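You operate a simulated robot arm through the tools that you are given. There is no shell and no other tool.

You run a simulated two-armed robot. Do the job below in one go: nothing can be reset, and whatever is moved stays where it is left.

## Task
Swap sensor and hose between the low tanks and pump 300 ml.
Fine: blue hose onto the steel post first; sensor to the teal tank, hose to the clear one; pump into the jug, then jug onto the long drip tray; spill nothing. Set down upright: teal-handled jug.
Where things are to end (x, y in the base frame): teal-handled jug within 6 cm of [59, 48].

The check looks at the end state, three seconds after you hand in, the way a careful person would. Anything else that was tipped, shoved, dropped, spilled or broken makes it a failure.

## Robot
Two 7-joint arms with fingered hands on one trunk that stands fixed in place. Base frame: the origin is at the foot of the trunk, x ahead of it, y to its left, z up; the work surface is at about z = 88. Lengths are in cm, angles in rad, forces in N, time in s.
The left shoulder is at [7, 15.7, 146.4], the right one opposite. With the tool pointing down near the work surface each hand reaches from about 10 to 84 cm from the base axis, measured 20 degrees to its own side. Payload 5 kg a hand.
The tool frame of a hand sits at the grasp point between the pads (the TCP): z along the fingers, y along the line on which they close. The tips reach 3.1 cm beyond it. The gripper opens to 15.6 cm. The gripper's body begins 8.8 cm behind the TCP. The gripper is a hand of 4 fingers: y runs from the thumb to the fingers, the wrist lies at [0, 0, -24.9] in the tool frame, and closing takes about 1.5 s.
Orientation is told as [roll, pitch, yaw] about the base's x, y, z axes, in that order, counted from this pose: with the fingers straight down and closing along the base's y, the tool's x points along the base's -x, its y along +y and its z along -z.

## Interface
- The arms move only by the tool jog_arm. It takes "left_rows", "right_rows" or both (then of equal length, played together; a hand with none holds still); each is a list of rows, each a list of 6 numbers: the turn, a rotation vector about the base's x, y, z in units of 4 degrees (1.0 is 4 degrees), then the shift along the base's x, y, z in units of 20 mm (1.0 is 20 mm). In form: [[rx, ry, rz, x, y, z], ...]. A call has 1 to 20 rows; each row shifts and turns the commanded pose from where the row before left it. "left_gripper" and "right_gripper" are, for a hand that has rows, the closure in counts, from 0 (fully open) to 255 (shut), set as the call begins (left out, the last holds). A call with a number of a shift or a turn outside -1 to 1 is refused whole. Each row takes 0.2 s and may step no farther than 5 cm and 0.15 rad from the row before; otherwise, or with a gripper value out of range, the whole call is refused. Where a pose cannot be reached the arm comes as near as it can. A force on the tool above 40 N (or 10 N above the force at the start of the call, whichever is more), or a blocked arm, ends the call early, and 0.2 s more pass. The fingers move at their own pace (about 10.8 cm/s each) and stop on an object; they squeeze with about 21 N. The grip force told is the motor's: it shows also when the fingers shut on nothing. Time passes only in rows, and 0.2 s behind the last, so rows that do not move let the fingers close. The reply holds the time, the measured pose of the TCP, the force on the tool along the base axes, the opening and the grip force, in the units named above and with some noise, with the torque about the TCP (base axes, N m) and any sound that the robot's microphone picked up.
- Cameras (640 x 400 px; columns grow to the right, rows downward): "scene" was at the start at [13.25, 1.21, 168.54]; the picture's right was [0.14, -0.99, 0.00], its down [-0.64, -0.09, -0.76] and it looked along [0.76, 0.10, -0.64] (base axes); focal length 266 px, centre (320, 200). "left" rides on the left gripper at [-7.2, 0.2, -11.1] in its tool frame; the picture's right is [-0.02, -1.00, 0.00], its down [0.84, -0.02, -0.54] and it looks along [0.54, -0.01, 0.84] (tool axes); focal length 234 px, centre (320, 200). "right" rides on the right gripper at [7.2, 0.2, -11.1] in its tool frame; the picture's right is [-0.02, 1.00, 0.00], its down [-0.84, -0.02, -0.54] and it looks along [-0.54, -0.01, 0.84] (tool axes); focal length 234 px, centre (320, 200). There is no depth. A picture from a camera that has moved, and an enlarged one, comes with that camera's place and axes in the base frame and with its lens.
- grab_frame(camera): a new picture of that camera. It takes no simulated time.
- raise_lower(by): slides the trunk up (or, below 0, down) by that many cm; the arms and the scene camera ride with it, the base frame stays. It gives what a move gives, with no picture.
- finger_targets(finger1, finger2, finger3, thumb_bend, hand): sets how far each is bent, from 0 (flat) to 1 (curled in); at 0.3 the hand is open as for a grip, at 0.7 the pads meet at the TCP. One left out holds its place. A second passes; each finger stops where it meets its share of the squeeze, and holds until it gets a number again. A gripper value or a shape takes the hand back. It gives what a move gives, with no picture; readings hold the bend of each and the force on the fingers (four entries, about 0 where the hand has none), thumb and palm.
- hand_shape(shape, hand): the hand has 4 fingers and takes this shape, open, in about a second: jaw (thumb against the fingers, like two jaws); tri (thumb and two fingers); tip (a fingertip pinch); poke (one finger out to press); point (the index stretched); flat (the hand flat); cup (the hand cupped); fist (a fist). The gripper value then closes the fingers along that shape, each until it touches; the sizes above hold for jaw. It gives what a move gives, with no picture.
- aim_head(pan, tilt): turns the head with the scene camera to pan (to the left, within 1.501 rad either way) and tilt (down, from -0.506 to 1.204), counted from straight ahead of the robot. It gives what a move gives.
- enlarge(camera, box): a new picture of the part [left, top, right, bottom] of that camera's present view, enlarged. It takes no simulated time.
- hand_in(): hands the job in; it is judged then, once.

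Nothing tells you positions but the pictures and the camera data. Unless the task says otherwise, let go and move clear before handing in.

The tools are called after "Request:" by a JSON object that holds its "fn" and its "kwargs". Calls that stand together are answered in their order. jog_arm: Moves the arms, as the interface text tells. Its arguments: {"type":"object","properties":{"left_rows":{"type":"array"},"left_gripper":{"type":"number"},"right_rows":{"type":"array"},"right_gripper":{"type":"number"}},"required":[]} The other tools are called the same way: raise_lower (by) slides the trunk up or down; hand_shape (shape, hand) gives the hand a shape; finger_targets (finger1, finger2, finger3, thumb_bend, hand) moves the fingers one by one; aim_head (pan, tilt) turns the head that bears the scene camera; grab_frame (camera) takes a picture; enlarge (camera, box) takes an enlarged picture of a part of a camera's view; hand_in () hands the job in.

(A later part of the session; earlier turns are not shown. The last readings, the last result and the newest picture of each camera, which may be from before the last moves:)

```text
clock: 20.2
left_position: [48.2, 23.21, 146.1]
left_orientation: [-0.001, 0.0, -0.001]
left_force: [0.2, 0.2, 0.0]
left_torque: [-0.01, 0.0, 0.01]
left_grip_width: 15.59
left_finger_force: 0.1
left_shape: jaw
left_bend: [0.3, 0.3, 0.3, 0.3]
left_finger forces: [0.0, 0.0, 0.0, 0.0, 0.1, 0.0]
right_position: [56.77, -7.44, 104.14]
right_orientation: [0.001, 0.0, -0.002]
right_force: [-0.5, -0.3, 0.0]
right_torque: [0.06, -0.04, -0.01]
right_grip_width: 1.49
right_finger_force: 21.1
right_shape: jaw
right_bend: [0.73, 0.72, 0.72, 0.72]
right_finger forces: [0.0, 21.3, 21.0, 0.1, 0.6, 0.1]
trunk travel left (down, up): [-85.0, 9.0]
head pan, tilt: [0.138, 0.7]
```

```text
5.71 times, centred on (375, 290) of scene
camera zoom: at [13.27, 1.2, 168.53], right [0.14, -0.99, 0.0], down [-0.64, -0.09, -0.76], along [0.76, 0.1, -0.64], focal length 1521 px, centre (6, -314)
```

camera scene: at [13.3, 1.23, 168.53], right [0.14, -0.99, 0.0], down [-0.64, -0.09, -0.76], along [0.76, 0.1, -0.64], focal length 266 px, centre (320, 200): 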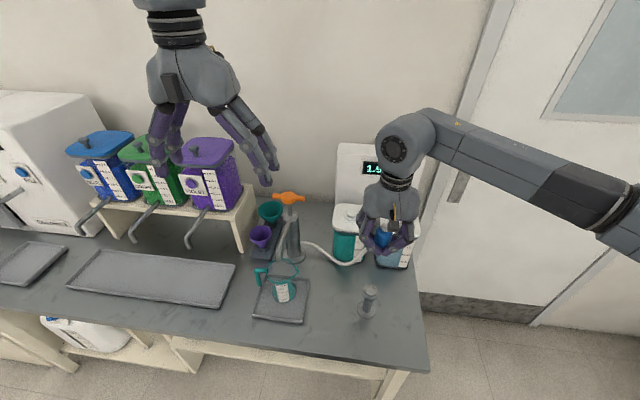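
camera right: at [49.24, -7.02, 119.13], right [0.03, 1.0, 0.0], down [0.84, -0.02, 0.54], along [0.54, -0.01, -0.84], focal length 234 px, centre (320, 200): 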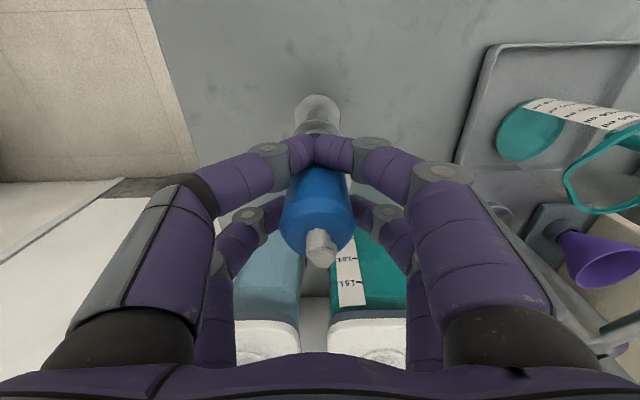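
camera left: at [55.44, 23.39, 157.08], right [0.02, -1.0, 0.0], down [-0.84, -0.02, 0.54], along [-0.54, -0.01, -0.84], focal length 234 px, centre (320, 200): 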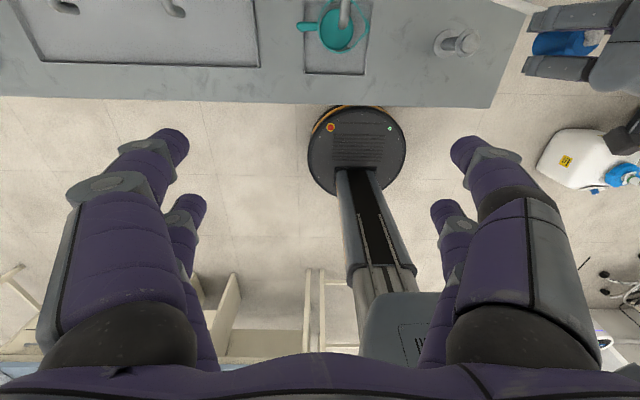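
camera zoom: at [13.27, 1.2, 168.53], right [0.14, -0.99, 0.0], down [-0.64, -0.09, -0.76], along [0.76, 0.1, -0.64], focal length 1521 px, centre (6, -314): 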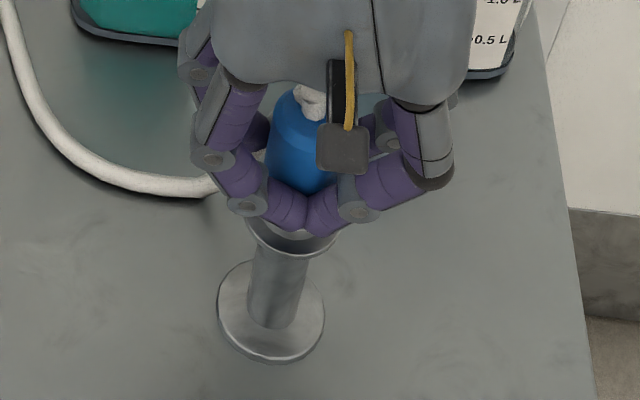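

There's no contact yet and the cap bottom is still above the stub. I'll keep lowering in small steps.

Request:
{"fn": "jog_arm", "kwargs": {"right_rows": [[0, 0, 0, 0, 0, -0.1], [0, 0, 0, 0, 0, -0.1], [0, 0, 0, 0, 0, -0.1], [0, 0, 0, 0, 0, 0]]}}

Request:
{"fn": "enlarge", "kwargs": {"camera": "left", "box": [430, 20, 510, 70]}}

Request:
{"fn": "enlarge", "kwargs": {"camera": "right", "box": [270, 80, 370, 180]}}

```text
clock: 21.2
left_position: [48.2, 23.06, 146.0]
left_orientation: [-0.002, -0.002, -0.001]
left_force: [0.9, -1.1, 0.1]
left_torque: [0.0, 0.01, 0.0]
left_grip_width: 15.58
left_finger_force: 0.0
left_shape: jaw
left_bend: [0.3, 0.3, 0.3, 0.3]
left_finger forces: [0.0, 0.0, 0.1, 0.0, 0.1, 0.1]
right_position: [56.73, -7.49, 103.5]
right_orientation: [-0.001, -0.001, -0.002]
right_force: [0.0, 0.1, -1.3]
right_torque: [0.03, -0.03, 0.0]
right_grip_width: 1.5
right_finger_force: 20.6
right_shape: jaw
right_bend: [0.73, 0.72, 0.72, 0.72]
right_finger forces: [0.0, 21.2, 21.1, 0.1, 0.6, 0.0]
trunk travel left (down, up): [-85.0, 9.0]
head pan, tilt: [0.138, 0.7]
```

```text
8.00 times, centred on (470, 45) of left
camera zoom: at [55.41, 23.36, 157.1], right [0.02, -1.0, 0.0], down [-0.84, -0.02, 0.54], along [-0.54, -0.01, -0.84], focal length 1873 px, centre (-880, 1440)
```

zoom: 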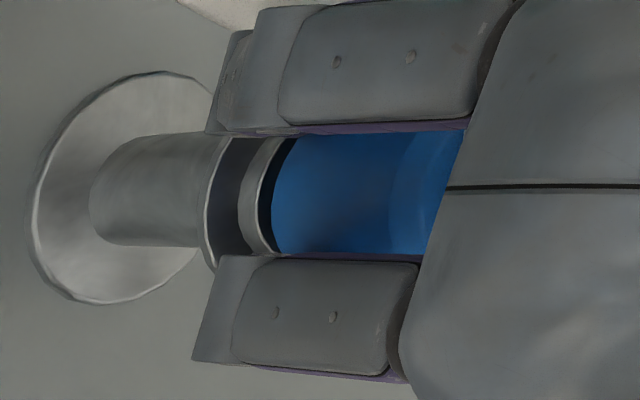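

```text
4.00 times, centred on (320, 130) of right
camera zoom: at [49.27, -7.3, 114.73], right [0.03, 1.0, 0.0], down [0.84, -0.02, 0.54], along [0.54, -0.01, -0.84], focal length 937 px, centre (320, 480)
```

zoom: 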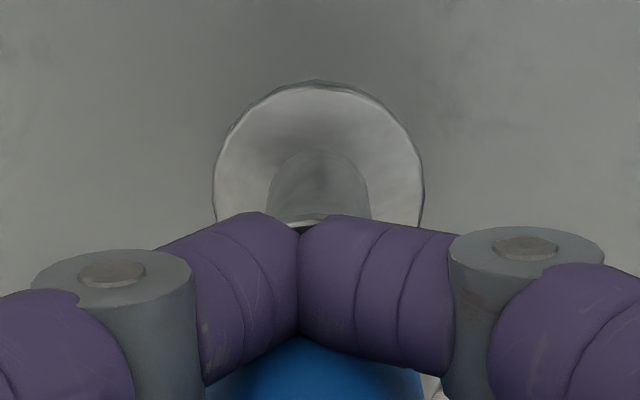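

Request:
{"fn": "jog_arm", "kwargs": {"right_rows": [[0, 0, 0, 0, 0.04, 0], [0, 0, 0, 0, 0, -0.1], [0, 0, 0, 0, 0, -0.1], [0, 0, 0, 0, 0, -0.1], [0, 0, 0, 0, 0, 0]]}}

Request:
{"fn": "enlarge", "kwargs": {"camera": "left", "box": [430, 20, 510, 70]}}

```text
clock: 22.4
left_position: [48.2, 23.21, 145.93]
left_orientation: [0.0, 0.0, -0.001]
left_force: [0.3, -1.2, 1.2]
left_torque: [0.01, 0.0, -0.01]
left_grip_width: 15.6
left_finger_force: 0.1
left_shape: jaw
left_bend: [0.3, 0.3, 0.3, 0.3]
left_finger forces: [0.0, 0.0, 0.1, 0.1, 0.1, 0.1]
right_position: [56.66, -7.29, 102.93]
right_orientation: [0.0, 0.001, -0.001]
right_force: [-0.6, 0.0, -0.2]
right_torque: [0.01, 0.01, 0.02]
right_grip_width: 1.51
right_finger_force: 21.3
right_shape: jaw
right_bend: [0.73, 0.72, 0.72, 0.72]
right_finger forces: [0.0, 21.2, 21.1, 0.1, 0.7, 0.1]
trunk travel left (down, up): [-85.0, 9.0]
head pan, tilt: [0.138, 0.7]
```

```text
8.00 times, centred on (470, 45) of left
camera zoom: at [55.41, 23.37, 157.1], right [0.02, -1.0, 0.0], down [-0.84, -0.02, 0.54], along [-0.54, -0.01, -0.84], focal length 1873 px, centre (-880, 1440)
```

zoom: 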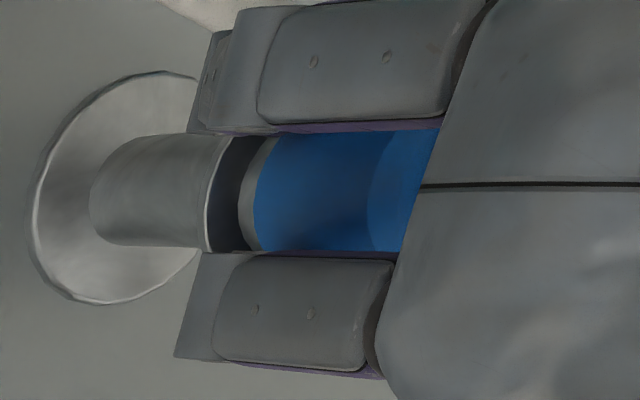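

The cap bottom is now at the top of the stub. I'll keep going in small steps and watch for contact force.

Request:
{"fn": "jog_arm", "kwargs": {"right_rows": [[0, 0, 0, 0, 0, -0.1], [0, 0, 0, 0, 0, -0.1], [0, 0, 0, 0, 0, -0.1], [0, 0, 0, 0, 0, 0]]}}

Request:
{"fn": "enlarge", "kwargs": {"camera": "left", "box": [430, 20, 510, 70]}}

```text
clock: 23.4
left_position: [48.17, 22.99, 146.07]
left_orientation: [-0.001, 0.0, -0.002]
left_force: [-0.1, -0.3, -0.1]
left_torque: [-0.02, 0.03, 0.02]
left_grip_width: 15.58
left_finger_force: 0.0
left_shape: jaw
left_bend: [0.3, 0.3, 0.3, 0.3]
left_finger forces: [0.1, 0.1, 0.0, 0.0, 0.1, 0.0]
right_position: [56.64, -7.43, 102.41]
right_orientation: [0.001, -0.001, -0.003]
right_force: [0.1, -0.9, 6.3]
right_torque: [-0.02, -0.09, 0.0]
right_grip_width: 1.49
right_finger_force: 21.3
right_shape: jaw
right_bend: [0.73, 0.72, 0.72, 0.72]
right_finger forces: [0.1, 21.5, 21.8, 0.0, 0.5, 0.0]
trunk travel left (down, up): [-85.0, 9.0]
head pan, tilt: [0.138, 0.7]
```

```text
8.00 times, centred on (470, 45) of left
camera zoom: at [55.35, 23.38, 157.13], right [0.02, -1.0, 0.0], down [-0.84, -0.02, 0.54], along [-0.54, -0.01, -0.84], focal length 1873 px, centre (-880, 1440)
```

zoom: 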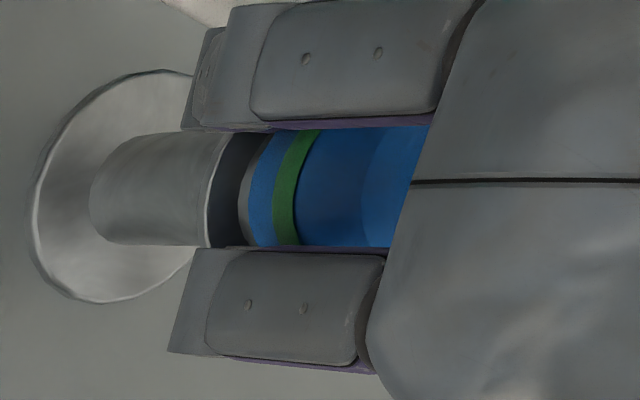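

The green ring has appeared and there is about 6 N of contact, so the hose cap is seated on the post. I'll release it and raise straight up.

Request:
{"fn": "jog_arm", "kwargs": {"right_rows": [[0, 0, 0, 0, 0, 0], [0, 0, 0, 0, 0, 0], [0, 0, 0, 0, 0, 0], [0, 0, 0, 0, 0, 0], [0, 0, 0, 0, 0, 0], [0, 0, 0, 0, 0, 0]], "right_gripper": 90}}

Request:
{"fn": "enlarge", "kwargs": {"camera": "left", "box": [430, 20, 510, 70]}}

Request:
{"fn": "grab_frame", "kwargs": {"camera": "right"}}

```text
clock: 24.8
left_position: [48.3, 23.12, 145.98]
left_orientation: [0.0, 0.0, -0.001]
left_force: [-0.5, 0.9, 1.1]
left_torque: [0.01, -0.01, -0.02]
left_grip_width: 15.58
left_finger_force: 0.1
left_shape: jaw
left_bend: [0.3, 0.3, 0.3, 0.3]
left_finger forces: [0.0, 0.0, 0.0, 0.0, 0.0, 0.0]
right_position: [56.7, -7.4, 102.43]
right_orientation: [0.0, 0.002, -0.001]
right_force: [0.1, 0.2, -0.6]
right_torque: [-0.04, -0.02, 0.02]
right_grip_width: 10.08
right_finger_force: 0.0
right_shape: jaw
right_bend: [0.31, 0.31, 0.31, 0.66]
right_finger forces: [0.0, 0.0, 0.1, 0.0, 0.0, 0.0]
trunk travel left (down, up): [-85.0, 9.0]
head pan, tilt: [0.138, 0.7]
```

```text
8.00 times, centred on (470, 45) of left
camera zoom: at [55.38, 23.37, 157.11], right [0.02, -1.0, 0.0], down [-0.84, -0.02, 0.54], along [-0.54, -0.01, -0.84], focal length 1873 px, centre (-880, 1440)
```

zoom: 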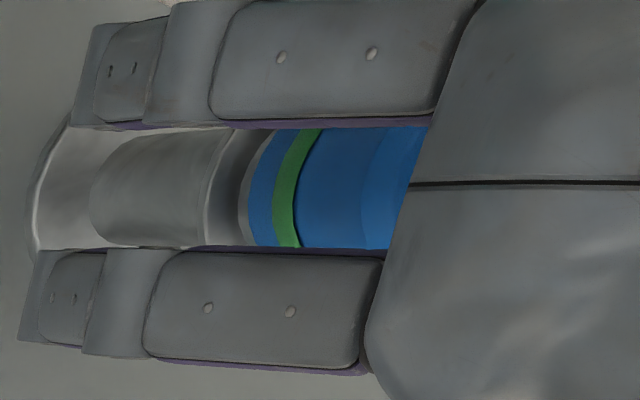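

```text
taken
camera right: at [49.32, -7.19, 113.63], right [0.03, 1.0, 0.0], down [0.84, -0.02, 0.54], along [0.54, -0.01, -0.84], focal length 234 px, centre (320, 200)
```

right: 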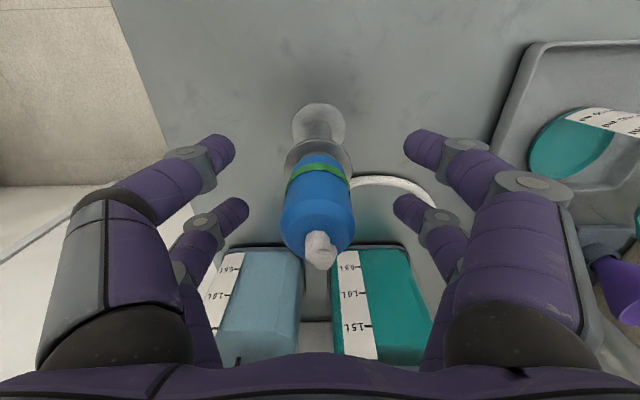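

The cap is free and the ring is still green. I'll rise straight up and move over the sensor.

Request:
{"fn": "jog_arm", "kwargs": {"right_rows": [[0, 0, 0, 0, 0, 0.5], [0, 0, 0, 0, 0, 1], [0, 0, 0, 0, 0, 1], [0, 0, 0, 0, 0, 1], [0, 0, 0, 0, 0, 1], [0, 0, 0, 0, 0, 1], [0, 0, 0, 0, 0, 1], [0, 0, 0, 0, 0, 1], [0, 0, 0, 0, 0, 1], [0, 0, 0, 0, 0, 1], [0, 0, 0, 0, 0, 1], [0, 0, 0, 0, 0, 1], [0, 0, 0, 0, 0, 0.5]]}}

Request:
{"fn": "jog_arm", "kwargs": {"right_rows": [[0, 0, 0, 0.97, -0.38, 0], [0, 0, 0, 0.97, -0.38, 0], [0, 0, 0, 0.97, -0.38, 0], [0, 0, 0, 0.97, -0.38, 0], [0, 0, 0, 0.97, -0.38, 0], [0, 0, 0, 0.97, -0.38, 0], [0, 0, 0, 0.97, -0.38, 0], [0, 0, 0, 0.97, -0.38, 0], [0, 0, 0, 0.97, -0.38, 0], [0, 0, 0, 0.97, -0.38, 0], [0, 0, 0, 0.97, -0.38, 0], [0, 0, 0, 0.97, -0.38, 0], [0, 0, 0, 0, 0, 0]]}}

Request:
{"fn": "grab_frame", "kwargs": {"camera": "right"}}

Request:
{"fn": "grab_frame", "kwargs": {"camera": "scene"}}

```text
clock: 27.6
left_position: [48.18, 23.13, 145.97]
left_orientation: [0.001, 0.001, -0.001]
left_force: [-0.8, -1.1, -0.1]
left_torque: [0.02, 0.0, 0.0]
left_grip_width: 15.59
left_finger_force: 0.0
left_shape: jaw
left_bend: [0.3, 0.3, 0.3, 0.3]
left_finger forces: [0.0, 0.1, 0.0, 0.1, 0.1, 0.1]
right_position: [56.54, -7.4, 126.27]
right_orientation: [0.0, -0.001, -0.001]
right_force: [0.0, 1.0, 0.0]
right_torque: [0.0, 0.0, 0.0]
right_grip_width: 10.05
right_finger_force: 0.0
right_shape: jaw
right_bend: [0.31, 0.31, 0.31, 0.66]
right_finger forces: [0.0, 0.1, 0.1, 0.0, 0.0, 0.1]
trunk travel left (down, up): [-85.0, 9.0]
head pan, tilt: [0.138, 0.7]
```

```text
clock: 30.4
left_position: [48.29, 23.12, 145.92]
left_orientation: [-0.001, 0.002, 0.0]
left_force: [1.5, 0.2, 0.2]
left_torque: [0.02, 0.01, 0.0]
left_grip_width: 15.6
left_finger_force: 0.0
left_shape: jaw
left_bend: [0.3, 0.3, 0.3, 0.3]
left_finger forces: [0.0, 0.0, 0.1, 0.0, 0.1, 0.0]
right_position: [79.99, -16.32, 126.26]
right_orientation: [0.0, 0.0, -0.001]
right_force: [0.8, 0.2, 0.3]
right_torque: [-0.02, 0.04, 0.02]
right_grip_width: 10.06
right_finger_force: 0.1
right_shape: jaw
right_bend: [0.31, 0.31, 0.31, 0.66]
right_finger forces: [0.0, 0.0, 0.0, 0.0, 0.0, 0.0]
trunk travel left (down, up): [-85.0, 9.0]
head pan, tilt: [0.138, 0.7]
```

```text
taken
camera right: at [72.75, -16.16, 137.56], right [0.03, 1.0, 0.0], down [0.84, -0.02, 0.54], along [0.54, -0.01, -0.84], focal length 234 px, centre (320, 200)
```

right: 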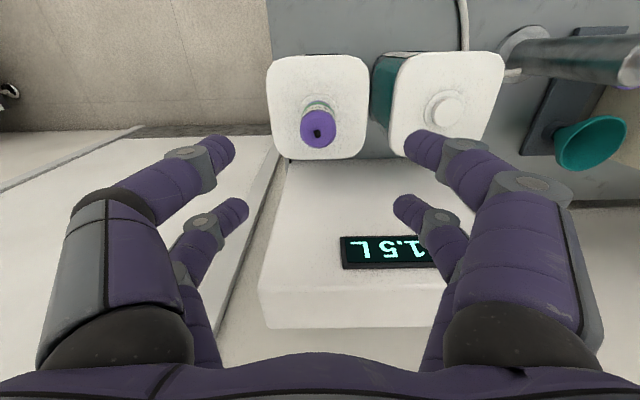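

```text
taken
camera scene: at [13.25, 1.19, 168.54], right [0.14, -0.99, 0.0], down [-0.64, -0.09, -0.76], along [0.76, 0.1, -0.64], focal length 266 px, centre (320, 200)
```

scene: 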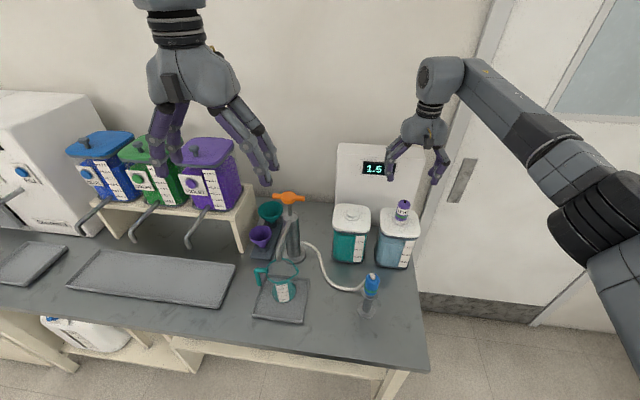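

I'm centred over the sensor, so I'll descend around it.

Request:
{"fn": "jog_arm", "kwargs": {"right_rows": [[0, 0, 0, 0, 0, -1], [0, 0, 0, 0, 0, -1], [0, 0, 0, 0, 0, -1], [0, 0, 0, 0, 0, -1], [0, 0, 0, 0, 0, -1], [0, 0, 0, 0, 0, -1], [0, 0, 0, 0, 0, -1], [0, 0, 0, 0, 0, -0.8], [0, 0, 0, 0, 0, 0]]}}

Request:
{"fn": "grab_frame", "kwargs": {"camera": "right"}}

Request:
{"fn": "enlarge", "kwargs": {"camera": "scene", "box": [330, 160, 450, 280]}}

```text
clock: 32.4
left_position: [48.31, 23.0, 146.04]
left_orientation: [-0.001, 0.0, -0.002]
left_force: [-0.8, 0.0, 0.4]
left_torque: [0.03, -0.01, 0.02]
left_grip_width: 15.58
left_finger_force: 0.0
left_shape: jaw
left_bend: [0.3, 0.3, 0.3, 0.3]
left_finger forces: [0.0, 0.0, 0.1, 0.1, 0.0, 0.1]
right_position: [80.11, -16.53, 110.96]
right_orientation: [0.0, 0.0, -0.003]
right_force: [-0.6, -0.7, 0.2]
right_torque: [0.0, 0.01, -0.01]
right_grip_width: 10.07
right_finger_force: 0.1
right_shape: jaw
right_bend: [0.31, 0.31, 0.31, 0.66]
right_finger forces: [0.0, 0.0, 0.1, 0.0, 0.0, 0.1]
trunk travel left (down, up): [-85.0, 9.0]
head pan, tilt: [0.138, 0.7]
```

```text
taken
camera right: at [72.71, -16.33, 122.09], right [0.03, 1.0, 0.0], down [0.84, -0.02, 0.54], along [0.54, -0.01, -0.84], focal length 234 px, centre (320, 200)
```

right: 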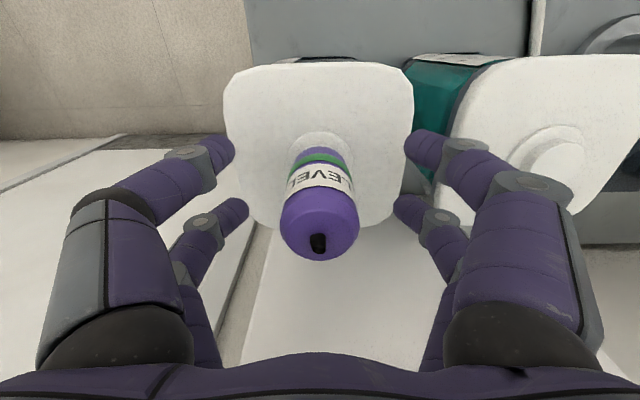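

```text
3.33 times, centred on (390, 220) of scene
camera zoom: at [13.25, 1.2, 168.54], right [0.14, -0.99, 0.0], down [-0.64, -0.09, -0.76], along [0.76, 0.1, -0.64], focal length 887 px, centre (87, 133)
```

zoom: 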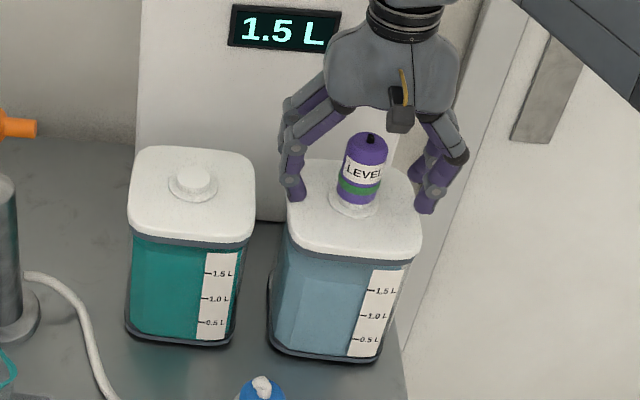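

The sensor sits centred between the fingers. I'll close and lift gently.

Request:
{"fn": "jog_arm", "kwargs": {"right_rows": [[0, 0, 0, -0.05, 0.05, -0.15], [0, 0, 0, 0, 0, 0], [0, 0, 0, 0, 0, 0], [0, 0, 0, 0, 0, 0], [0, 0, 0, 0, 0, 0], [0, 0, 0, 0, 0, 0], [0, 0, 0, 0, 0, 0], [0, 0, 0, 0, 0, 0]], "right_gripper": 255}}

Request:
{"fn": "grab_frame", "kwargs": {"camera": "right"}}

```text
clock: 34.2
left_position: [48.3, 23.25, 145.79]
left_orientation: [0.0, 0.001, 0.001]
left_force: [0.1, -0.1, -0.1]
left_torque: [-0.01, -0.02, 0.01]
left_grip_width: 15.58
left_finger_force: 0.2
left_shape: jaw
left_bend: [0.3, 0.3, 0.3, 0.3]
left_finger forces: [0.0, 0.0, 0.1, 0.0, 0.0, 0.0]
right_position: [80.13, -16.35, 110.5]
right_orientation: [0.0, 0.002, -0.003]
right_force: [-1.2, 6.6, -6.3]
right_torque: [0.12, -0.12, -0.03]
right_grip_width: 2.23
right_finger_force: 20.9
right_shape: jaw
right_bend: [0.73, 0.73, 0.73, 0.71]
right_finger forces: [23.2, 19.1, 20.1, 0.0, 17.6, 0.0]
trunk travel left (down, up): [-85.0, 9.0]
head pan, tilt: [0.138, 0.7]
```

```text
taken
camera right: at [72.71, -16.16, 121.74], right [0.03, 1.0, 0.0], down [0.84, -0.02, 0.54], along [0.54, -0.01, -0.84], focal length 234 px, centre (320, 200)
```

right: 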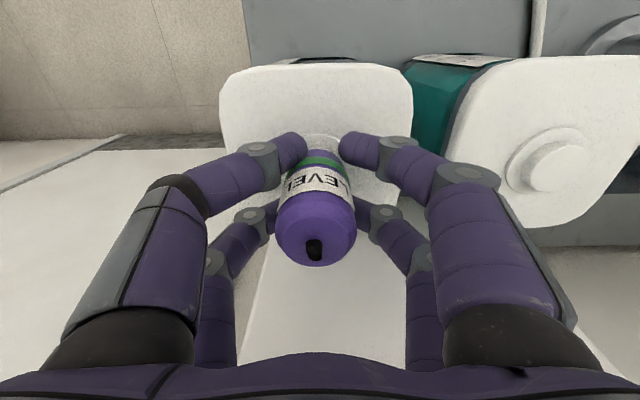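

The grip is firm, with a slight sideways load of about 6 N in y. I'll ease that off before lifting.

Request:
{"fn": "jog_arm", "kwargs": {"right_rows": [[0, 0, 0, 0, 0.03, 0], [0, 0, 0, 0, 0, 0]]}}

```text
clock: 34.8
left_position: [48.42, 23.23, 145.91]
left_orientation: [0.0, 0.003, -0.001]
left_force: [-0.3, 0.0, -0.5]
left_torque: [0.02, 0.01, -0.01]
left_grip_width: 15.6
left_finger_force: 0.1
left_shape: jaw
left_bend: [0.3, 0.3, 0.3, 0.3]
left_finger forces: [0.0, 0.0, 0.0, 0.0, 0.0, 0.0]
right_position: [79.98, -16.26, 110.44]
right_orientation: [0.0, -0.001, -0.001]
right_force: [1.7, 4.7, -4.8]
right_torque: [0.11, -0.14, 0.01]
right_grip_width: 2.23
right_finger_force: 21.4
right_shape: jaw
right_bend: [0.73, 0.73, 0.73, 0.71]
right_finger forces: [22.3, 19.3, 21.2, 0.0, 16.8, 0.1]
trunk travel left (down, up): [-85.0, 9.0]
head pan, tilt: [0.138, 0.7]
```

Request:
{"fn": "jog_arm", "kwargs": {"right_rows": [[0, 0, 0, 0, 0.04, 0], [0, 0, 0, 0, 0, 0.2], [0, 0, 0, 0, 0, 0.2], [0, 0, 0, 0, 0, 0.2], [0, 0, 0, 0, 0, 0.2], [0, 0, 0, 0, 0, 0]]}}

Request:
{"fn": "grab_frame", "kwargs": {"camera": "right"}}

Request:
{"fn": "enlarge", "kwargs": {"camera": "scene", "box": [330, 160, 450, 280]}}

```text
clock: 36.2
left_position: [48.26, 23.13, 146.01]
left_orientation: [-0.001, 0.0, 0.001]
left_force: [0.3, 0.4, -0.2]
left_torque: [0.01, -0.01, -0.03]
left_grip_width: 15.6
left_finger_force: 0.0
left_shape: jaw
left_bend: [0.3, 0.3, 0.3, 0.3]
left_finger forces: [0.1, 0.0, 0.0, 0.0, 0.0, 0.0]
right_position: [79.81, -16.46, 112.01]
right_orientation: [0.001, 0.0, -0.002]
right_force: [-0.4, -1.2, -0.9]
right_torque: [-0.01, -0.01, 0.02]
right_grip_width: 2.18
right_finger_force: 20.7
right_shape: jaw
right_bend: [0.73, 0.73, 0.73, 0.71]
right_finger forces: [22.9, 17.9, 23.4, 0.0, 17.9, 0.0]
trunk travel left (down, up): [-85.0, 9.0]
head pan, tilt: [0.138, 0.7]
```

```text
taken
camera right: at [72.42, -16.16, 123.23], right [0.03, 1.0, 0.0], down [0.84, -0.02, 0.54], along [0.54, -0.01, -0.84], focal length 234 px, centre (320, 200)
```

right: 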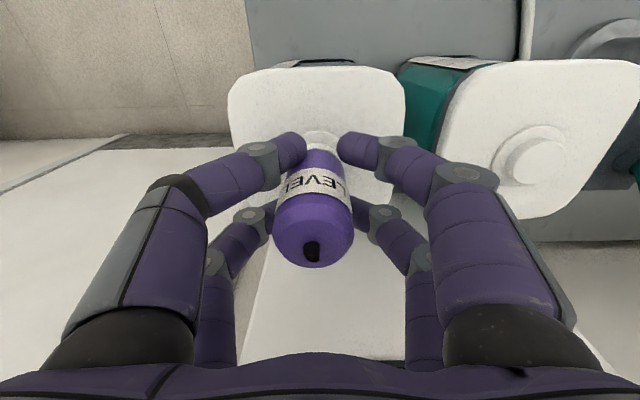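

```text
3.33 times, centred on (390, 220) of scene
camera zoom: at [13.23, 1.21, 168.54], right [0.14, -0.99, 0.0], down [-0.64, -0.09, -0.76], along [0.76, 0.1, -0.64], focal length 887 px, centre (87, 133)
```

zoom: 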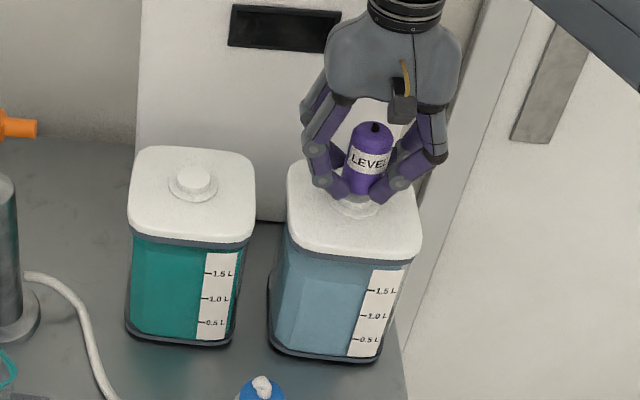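

The sensor is off and the display has gone blank. I'll raise it clear and carry it across to the teal tank's neck.

Request:
{"fn": "jog_arm", "kwargs": {"right_rows": [[0, 0, 0, 0, 0, 0.8], [0, 0, 0, 0, 0, 0.8], [0, 0, 0, 0, 0, 0.8], [0, 0, 0, 0, 0, 0.8], [0, 0, 0, 0, 0, 0.8], [0, 0, 0, 0, 0.9, 0], [0, 0, 0, 0, 0.9, 0], [0, 0, 0, 0, 0.9, 0], [0, 0, 0, 0, 0.9, 0], [0, 0, 0, 0, 0.9, 0], [0, 0, 0, 0, 0.9, 0], [0, 0, 0, 0, 0.9, 0], [0, 0, 0, 0, 0.9, 0], [0, 0, 0, 0, 0.9, 0], [0, 0, 0, 0, 0, 0]]}}

Request:
{"fn": "grab_frame", "kwargs": {"camera": "right"}}

Request:
{"fn": "enlarge", "kwargs": {"camera": "scene", "box": [310, 140, 430, 280]}}

```text
clock: 39.4
left_position: [48.19, 23.05, 146.01]
left_orientation: [0.0, -0.001, -0.001]
left_force: [0.2, 0.0, -0.5]
left_torque: [0.04, 0.01, 0.02]
left_grip_width: 15.6
left_finger_force: 0.1
left_shape: jaw
left_bend: [0.3, 0.3, 0.3, 0.3]
left_finger forces: [0.0, 0.0, 0.1, 0.0, 0.0, 0.1]
right_position: [79.82, -0.17, 120.01]
right_orientation: [-0.001, 0.001, 0.0]
right_force: [-0.5, 0.1, -1.2]
right_torque: [0.01, 0.01, -0.03]
right_grip_width: 2.16
right_finger_force: 20.9
right_shape: jaw
right_bend: [0.73, 0.73, 0.73, 0.71]
right_finger forces: [23.2, 18.3, 23.4, 0.1, 18.1, 0.1]
trunk travel left (down, up): [-85.0, 9.0]
head pan, tilt: [0.138, 0.7]
```

```text
taken
camera right: at [72.52, 0.1, 131.18], right [0.03, 1.0, 0.0], down [0.84, -0.02, 0.54], along [0.54, -0.01, -0.84], focal length 234 px, centre (320, 200)
```

right: 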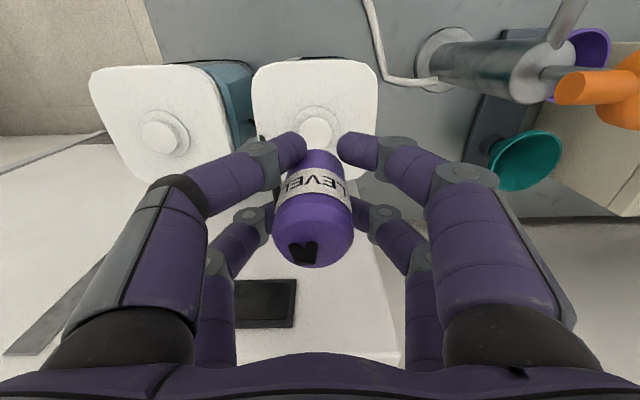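

```text
2.86 times, centred on (370, 210) of scene
camera zoom: at [13.27, 1.18, 168.54], right [0.14, -0.99, 0.0], down [-0.64, -0.09, -0.76], along [0.76, 0.1, -0.64], focal length 760 px, centre (177, 171)
```

zoom: 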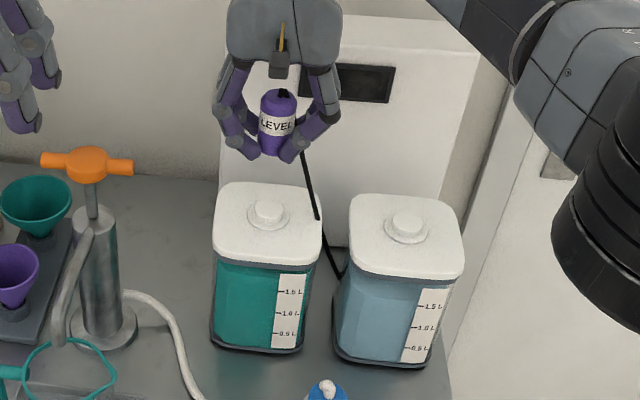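

Request:
{"fn": "enlarge", "kwargs": {"camera": "right", "box": [240, 60, 400, 180]}}

Request:
{"fn": "enlarge", "kwargs": {"camera": "right", "box": [240, 120, 400, 280]}}

Request:
{"fn": "enlarge", "kwargs": {"camera": "scene", "box": [330, 160, 390, 240]}}

```text
3.33 times, centred on (320, 120) of right
camera zoom: at [72.52, 0.1, 131.18], right [0.03, 1.0, 0.0], down [0.84, -0.02, 0.54], along [0.54, -0.01, -0.84], focal length 781 px, centre (320, 467)
```

zoom: 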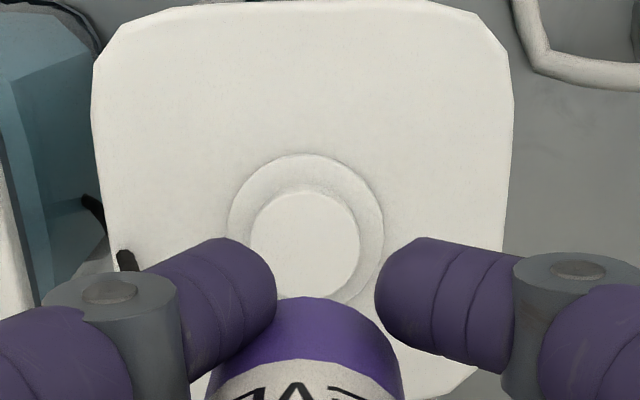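

```text
2.50 times, centred on (320, 200) of right
camera zoom: at [72.52, 0.1, 131.18], right [0.03, 1.0, 0.0], down [0.84, -0.02, 0.54], along [0.54, -0.01, -0.84], focal length 585 px, centre (320, 200)
```

zoom: 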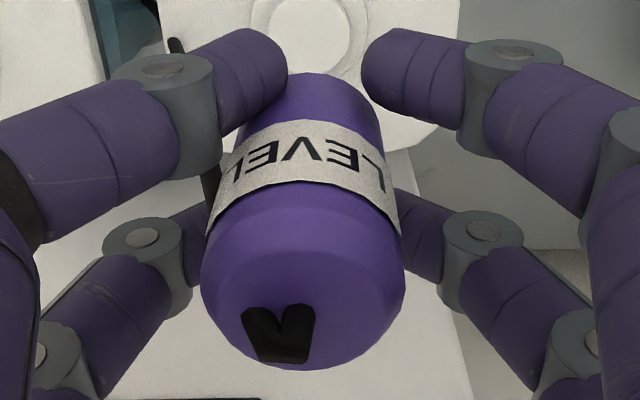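

```text
5.00 times, centred on (360, 200) of scene
camera zoom: at [13.27, 1.18, 168.54], right [0.14, -0.99, 0.0], down [-0.64, -0.09, -0.76], along [0.76, 0.1, -0.64], focal length 1331 px, centre (120, 200)
```

zoom: 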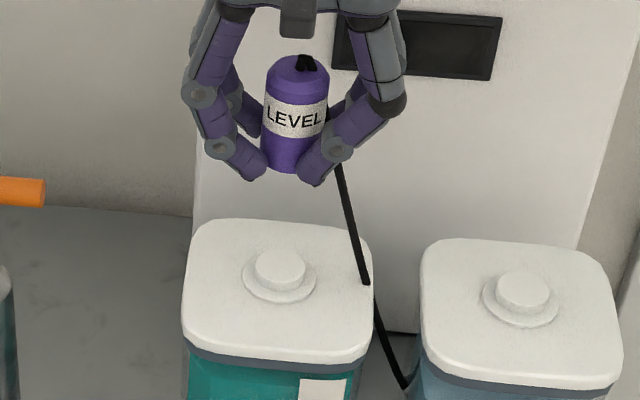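

The sensor is upright, and the neck is about 2.5 mm to the -y side of it. I'll correct that and lower toward the seat.

Request:
{"fn": "jog_arm", "kwargs": {"right_rows": [[0, 0, 0, 0.065, -0.125, 0], [0, 0, 0, 0, 0, -0.8], [0, 0, 0, 0, 0, -0.8], [0, 0, 0, 0, 0, -0.8], [0, 0, 0, 0, 0, -0.8], [0, 0, 0, 0, 0, -0.5], [0, 0, 0, 0, 0, -0.4], [0, 0, 0, 0, 0, 0]]}}

Request:
{"fn": "grab_frame", "kwargs": {"camera": "right"}}

Request:
{"fn": "enlarge", "kwargs": {"camera": "scene", "box": [330, 160, 390, 240]}}

```text
clock: 41.2
left_position: [48.22, 23.17, 145.93]
left_orientation: [0.001, -0.001, 0.001]
left_force: [-0.4, 0.5, 0.3]
left_torque: [0.01, 0.03, -0.01]
left_grip_width: 15.58
left_finger_force: 0.1
left_shape: jaw
left_bend: [0.3, 0.3, 0.3, 0.3]
left_finger forces: [0.0, 0.0, 0.0, 0.0, 0.0, 0.1]
right_position: [80.03, -0.2, 111.91]
right_orientation: [0.0, -0.001, 0.0]
right_force: [0.2, 0.2, -0.2]
right_torque: [-0.01, -0.01, 0.03]
right_grip_width: 2.15
right_finger_force: 20.9
right_shape: jaw
right_bend: [0.73, 0.73, 0.73, 0.71]
right_finger forces: [23.7, 18.6, 23.3, 0.0, 18.2, 0.1]
trunk travel left (down, up): [-85.0, 9.0]
head pan, tilt: [0.138, 0.7]
```

```text
taken
camera right: at [72.75, -0.02, 123.05], right [0.03, 1.0, 0.0], down [0.84, -0.02, 0.54], along [0.54, -0.01, -0.84], focal length 234 px, centre (320, 200)
```

right: 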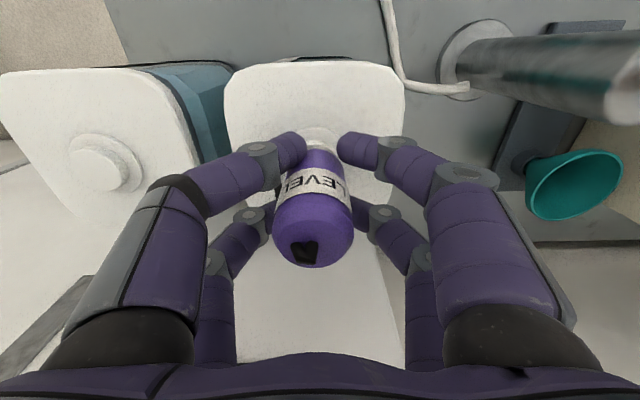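

```text
5.00 times, centred on (360, 200) of scene
camera zoom: at [13.27, 1.25, 168.53], right [0.14, -0.99, 0.0], down [-0.64, -0.09, -0.76], along [0.76, 0.1, -0.64], focal length 1331 px, centre (120, 200)
```

zoom: 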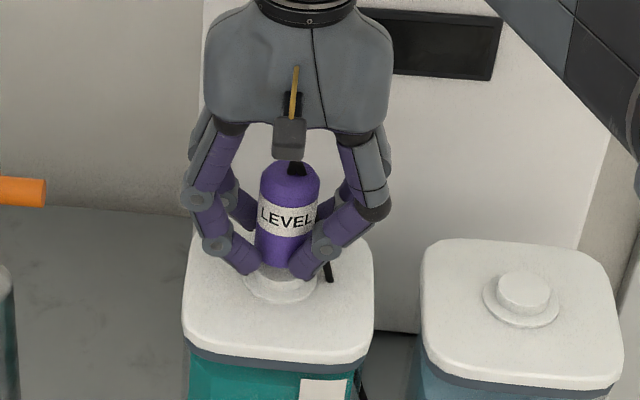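

Request:
{"fn": "enlarge", "kwargs": {"camera": "right", "box": [260, 110, 380, 200]}}

Request:
{"fn": "enlarge", "kwargs": {"camera": "scene", "box": [340, 185, 380, 225]}}

```text
4.44 times, centred on (320, 155) of right
camera zoom: at [72.75, -0.02, 123.05], right [0.03, 1.0, 0.0], down [0.84, -0.02, 0.54], along [0.54, -0.01, -0.84], focal length 1041 px, centre (320, 400)
```

zoom: 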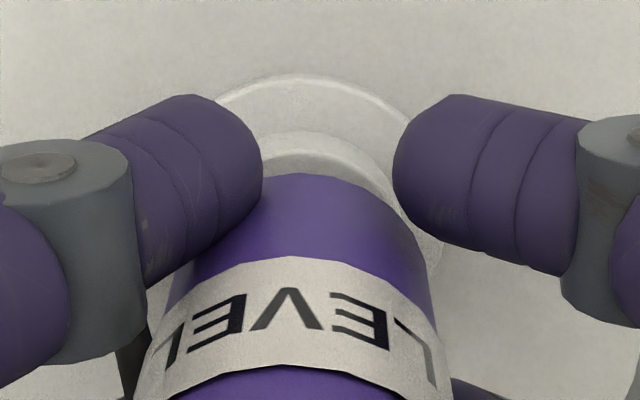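

```text
10.00 times, centred on (360, 205) of scene
camera zoom: at [13.27, 1.25, 168.53], right [0.14, -0.99, 0.0], down [-0.64, -0.09, -0.76], along [0.76, 0.1, -0.64], focal length 2662 px, centre (-80, 150)
```

zoom: 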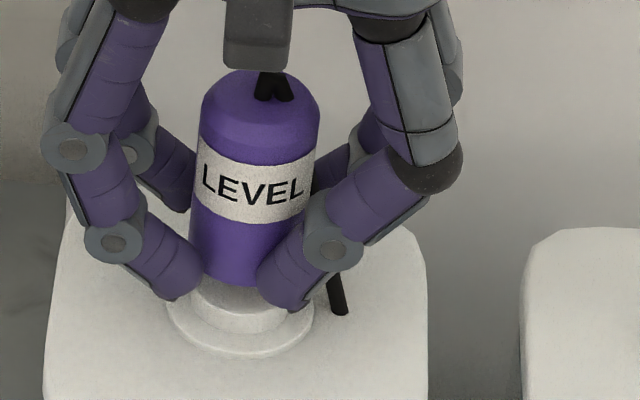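

The sensor is about 1.3 mm too far to -y. I'll nudge it and seat it slowly.

Request:
{"fn": "jog_arm", "kwargs": {"right_rows": [[0, 0, 0, 0, 0.065, 0], [0, 0, 0, 0, 0, -0.15], [0, 0, 0, 0, 0, -0.1], [0, 0, 0, 0, 0, -0.1], [0, 0, 0, 0, 0, 0]]}}

Request:
{"fn": "enlarge", "kwargs": {"camera": "scene", "box": [330, 150, 410, 230]}}

```text
clock: 42.4
left_position: [48.26, 23.22, 145.98]
left_orientation: [0.001, 0.0, 0.0]
left_force: [-0.3, -0.8, 0.0]
left_torque: [0.05, 0.0, -0.03]
left_grip_width: 15.6
left_finger_force: 0.1
left_shape: jaw
left_bend: [0.3, 0.3, 0.3, 0.3]
left_finger forces: [0.1, 0.1, 0.1, 0.0, 0.0, 0.1]
right_position: [80.21, -0.05, 111.25]
right_orientation: [0.0, 0.0, -0.002]
right_force: [0.9, 0.6, -1.7]
right_torque: [0.01, -0.05, -0.01]
right_grip_width: 2.15
right_finger_force: 20.8
right_shape: jaw
right_bend: [0.73, 0.73, 0.73, 0.71]
right_finger forces: [23.5, 18.6, 23.3, 0.1, 18.2, 0.0]
trunk travel left (down, up): [-85.0, 9.0]
head pan, tilt: [0.138, 0.7]
```

```text
5.00 times, centred on (370, 190) of scene
camera zoom: at [13.28, 1.26, 168.53], right [0.14, -0.99, 0.0], down [-0.64, -0.09, -0.76], along [0.76, 0.1, -0.64], focal length 1331 px, centre (70, 250)
```

zoom: 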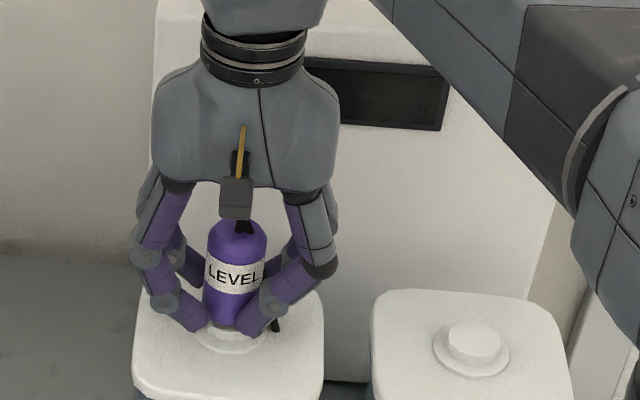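

Request:
{"fn": "jog_arm", "kwargs": {"right_rows": [[0, 0, 0, -0.06, 0, -0.1], [0, 0, 0, 0, 0, -0.1], [0, 0, 0, 0, 0, -0.1], [0, 0, 0, 0, 0, 0]]}}

Request:
{"fn": "enlarge", "kwargs": {"camera": "scene", "box": [330, 150, 410, 230]}}

```text
clock: 43.4
left_position: [48.14, 23.06, 145.99]
left_orientation: [-0.001, -0.002, 0.001]
left_force: [-0.3, 0.9, 0.4]
left_torque: [0.01, 0.03, -0.03]
left_grip_width: 15.59
left_finger_force: 0.0
left_shape: jaw
left_bend: [0.3, 0.3, 0.3, 0.3]
left_finger forces: [0.0, 0.0, 0.1, 0.0, 0.1, 0.0]
right_position: [79.91, -0.11, 110.67]
right_orientation: [0.001, 0.0, -0.001]
right_force: [4.9, 0.1, 6.7]
right_torque: [-0.02, -0.15, 0.04]
right_grip_width: 2.17
right_finger_force: 21.4
right_shape: jaw
right_bend: [0.73, 0.73, 0.73, 0.71]
right_finger forces: [23.7, 19.6, 25.8, 0.0, 17.3, 0.0]
trunk travel left (down, up): [-85.0, 9.0]
head pan, tilt: [0.138, 0.7]
```

```text
5.00 times, centred on (370, 190) of scene
camera zoom: at [13.25, 1.21, 168.55], right [0.14, -0.99, 0.0], down [-0.64, -0.09, -0.76], along [0.76, 0.1, -0.64], focal length 1331 px, centre (70, 250)
```

zoom: 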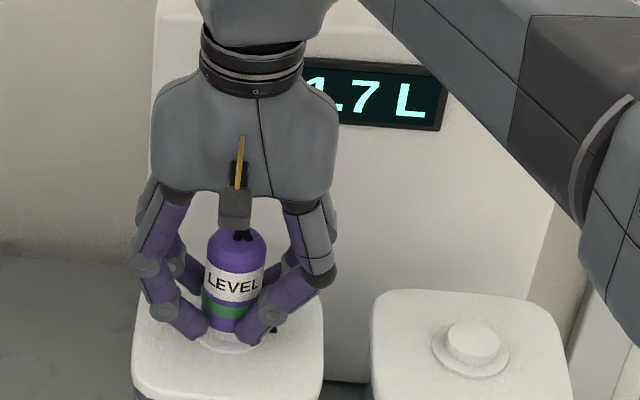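

The sensor has seated: the green ring shows and the display now reads 1.7 L. I'll release it and rise straight up.

Request:
{"fn": "jog_arm", "kwargs": {"right_rows": [[0, 0, 0, 0, 0, 0], [0, 0, 0, 0, 0, 0], [0, 0, 0, 0, 0, 0], [0, 0, 0, 0, 0, 0], [0, 0, 0, 0, 0, 0], [0, 0, 0, 0, 0, 0]], "right_gripper": 90}}

Request:
{"fn": "grab_frame", "kwargs": {"camera": "right"}}

Request:
{"fn": "enlarge", "kwargs": {"camera": "scene", "box": [330, 150, 410, 230]}}

```text
clock: 44.8
left_position: [48.23, 23.07, 145.89]
left_orientation: [0.0, -0.001, 0.001]
left_force: [0.2, 0.2, 0.3]
left_torque: [0.01, -0.01, 0.0]
left_grip_width: 15.6
left_finger_force: 0.2
left_shape: jaw
left_bend: [0.3, 0.3, 0.3, 0.3]
left_finger forces: [0.0, 0.0, 0.0, 0.0, 0.1, 0.1]
right_position: [79.87, -0.12, 110.47]
right_orientation: [0.001, 0.001, -0.003]
right_force: [0.0, 0.1, 0.9]
right_torque: [-0.02, 0.02, 0.0]
right_grip_width: 10.06
right_finger_force: 0.0
right_shape: jaw
right_bend: [0.31, 0.31, 0.31, 0.66]
right_finger forces: [0.0, 0.0, 0.1, 0.0, 0.1, 0.0]
trunk travel left (down, up): [-85.0, 9.0]
head pan, tilt: [0.138, 0.7]
```

```text
taken
camera right: at [72.54, 0.06, 121.73], right [0.03, 1.0, 0.0], down [0.84, -0.02, 0.54], along [0.54, -0.01, -0.84], focal length 234 px, centre (320, 200)
```

right: 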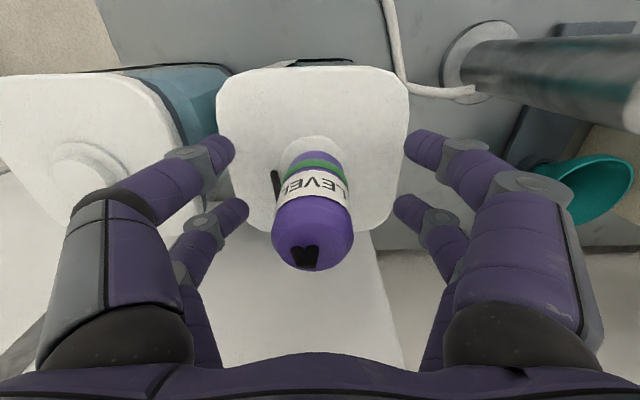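

```text
5.00 times, centred on (370, 190) of scene
camera zoom: at [13.26, 1.21, 168.54], right [0.14, -0.99, 0.0], down [-0.64, -0.09, -0.76], along [0.76, 0.1, -0.64], focal length 1331 px, centre (70, 250)
```

zoom: 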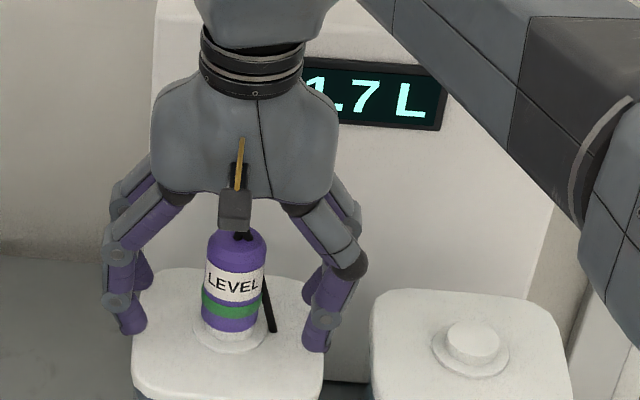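

Request:
{"fn": "jog_arm", "kwargs": {"right_rows": [[0, 0, 0, 0, 0, 0.5], [0, 0, 0, 0, 0, 1], [0, 0, 0, 0, 0, 1], [0, 0, 0, 0, 0, 1], [0, 0, 0, 0, 0, 1], [0, 0, 0, 0, 0, 1], [0, 0, 0, 0, 0, 1], [0, 0, 0, 0, 0, 1], [0, 0, 0, 0, 0, 0.5]]}}

Request:
{"fn": "jog_arm", "kwargs": {"right_rows": [[0, 0, 0, -0.965, -0.304, 0], [0, 0, 0, -0.965, -0.304, 0], [0, 0, 0, -0.965, -0.304, 0], [0, 0, 0, -0.965, -0.304, 0], [0, 0, 0, -0.965, -0.304, 0], [0, 0, 0, -0.965, -0.304, 0], [0, 0, 0, -0.965, -0.304, 0], [0, 0, 0, -0.965, -0.304, 0], [0, 0, 0, -0.965, -0.304, 0], [0, 0, 0, -0.965, -0.304, 0], [0, 0, 0, -0.965, -0.304, 0], [0, 0, 0, -0.965, -0.304, 0], [0, 0, 0, 0, 0, 0]]}}

Request:
{"fn": "grab_frame", "kwargs": {"camera": "right"}}

Request:
{"fn": "grab_frame", "kwargs": {"camera": "scene"}}

```text
clock: 46.8
left_position: [48.18, 23.19, 146.08]
left_orientation: [-0.001, -0.001, 0.0]
left_force: [0.6, 0.2, -0.2]
left_torque: [0.03, 0.02, 0.0]
left_grip_width: 15.58
left_finger_force: 0.1
left_shape: jaw
left_bend: [0.3, 0.3, 0.3, 0.3]
left_finger forces: [0.0, 0.1, 0.0, 0.0, 0.1, 0.0]
right_position: [79.88, -0.2, 126.71]
right_orientation: [0.0, -0.001, -0.002]
right_force: [-0.2, -0.5, 0.5]
right_torque: [0.0, -0.03, -0.02]
right_grip_width: 10.05
right_finger_force: 0.0
right_shape: jaw
right_bend: [0.31, 0.31, 0.31, 0.66]
right_finger forces: [0.0, 0.1, 0.1, 0.0, 0.0, 0.0]
trunk travel left (down, up): [-85.0, 9.0]
head pan, tilt: [0.138, 0.7]
```

```text
clock: 49.6
left_position: [48.28, 23.03, 145.95]
left_orientation: [0.0, 0.0, -0.001]
left_force: [0.5, 0.2, 0.1]
left_torque: [0.02, 0.01, -0.01]
left_grip_width: 15.57
left_finger_force: 0.0
left_shape: jaw
left_bend: [0.3, 0.3, 0.3, 0.3]
left_finger forces: [0.0, 0.0, 0.0, 0.0, 0.1, 0.0]
right_position: [56.85, -7.42, 126.54]
right_orientation: [-0.001, 0.0, 0.0]
right_force: [-0.1, -0.4, 0.3]
right_torque: [0.01, 0.04, 0.01]
right_grip_width: 10.07
right_finger_force: 0.0
right_shape: jaw
right_bend: [0.31, 0.31, 0.31, 0.66]
right_finger forces: [0.1, 0.1, 0.0, 0.0, 0.1, 0.0]
trunk travel left (down, up): [-85.0, 9.0]
head pan, tilt: [0.138, 0.7]
```

```text
taken
camera right: at [49.49, -7.23, 137.73], right [0.03, 1.0, 0.0], down [0.84, -0.02, 0.54], along [0.54, -0.01, -0.84], focal length 234 px, centre (320, 200)
```

right: 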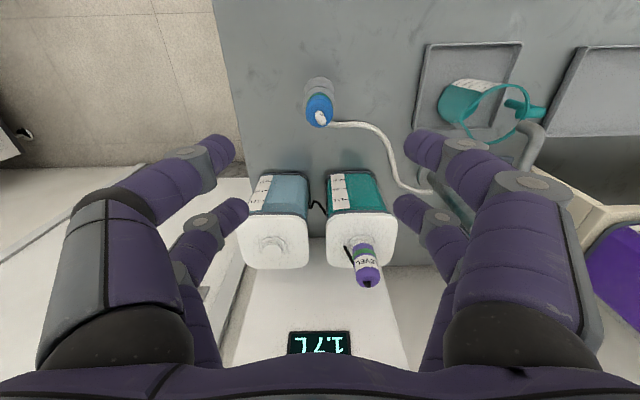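

```text
taken
camera scene: at [13.28, 1.24, 168.53], right [0.14, -0.99, 0.0], down [-0.64, -0.09, -0.76], along [0.76, 0.1, -0.64], focal length 266 px, centre (320, 200)
```

scene: 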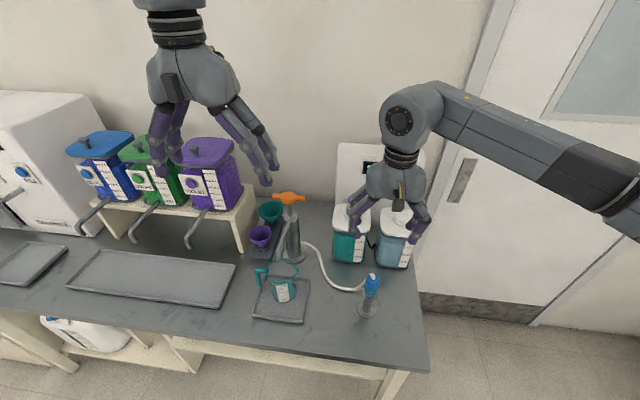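

Request:
{"fn": "jog_arm", "kwargs": {"right_rows": [[0, 0, 0, -0.08, 0, -1], [0, 0, 0, 0, 0, -1], [0, 0, 0, 0, 0, -1], [0, 0, 0, 0, 0, -1], [0, 0, 0, 0, 0, -1], [0, 0, 0, 0, 0, -1], [0, 0, 0, 0, 0, -1], [0, 0, 0, 0, 0, 0]]}}

Request:
{"fn": "grab_frame", "kwargs": {"camera": "right"}}

```text
clock: 51.4
left_position: [48.01, 23.19, 145.91]
left_orientation: [0.0, 0.002, -0.001]
left_force: [-0.6, 0.0, 0.2]
left_torque: [-0.02, -0.02, 0.04]
left_grip_width: 15.58
left_finger_force: 0.1
left_shape: jaw
left_bend: [0.3, 0.3, 0.3, 0.3]
left_finger forces: [0.1, 0.0, 0.1, 0.0, 0.1, 0.0]
right_position: [56.49, -7.4, 112.51]
right_orientation: [0.003, -0.001, -0.001]
right_force: [-0.1, 0.2, -0.4]
right_torque: [0.02, -0.02, 0.0]
right_grip_width: 10.08
right_finger_force: 0.1
right_shape: jaw
right_bend: [0.31, 0.31, 0.31, 0.66]
right_finger forces: [0.1, 0.0, 0.1, 0.0, 0.0, 0.0]
trunk travel left (down, up): [-85.0, 9.0]
head pan, tilt: [0.138, 0.7]
```

```text
taken
camera right: at [49.19, -7.13, 123.74], right [0.03, 1.0, 0.0], down [0.84, -0.02, 0.54], along [0.54, -0.01, -0.84], focal length 234 px, centre (320, 200)
```

right: 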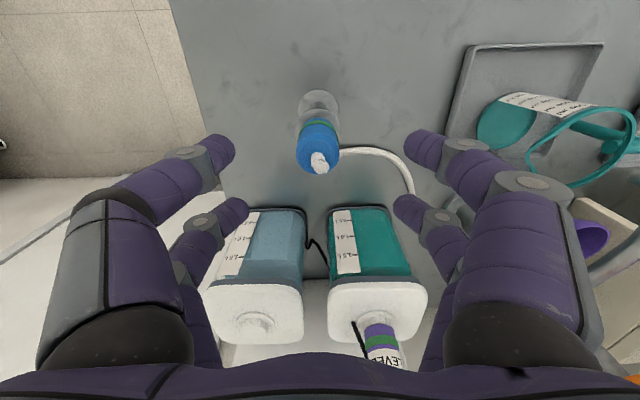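

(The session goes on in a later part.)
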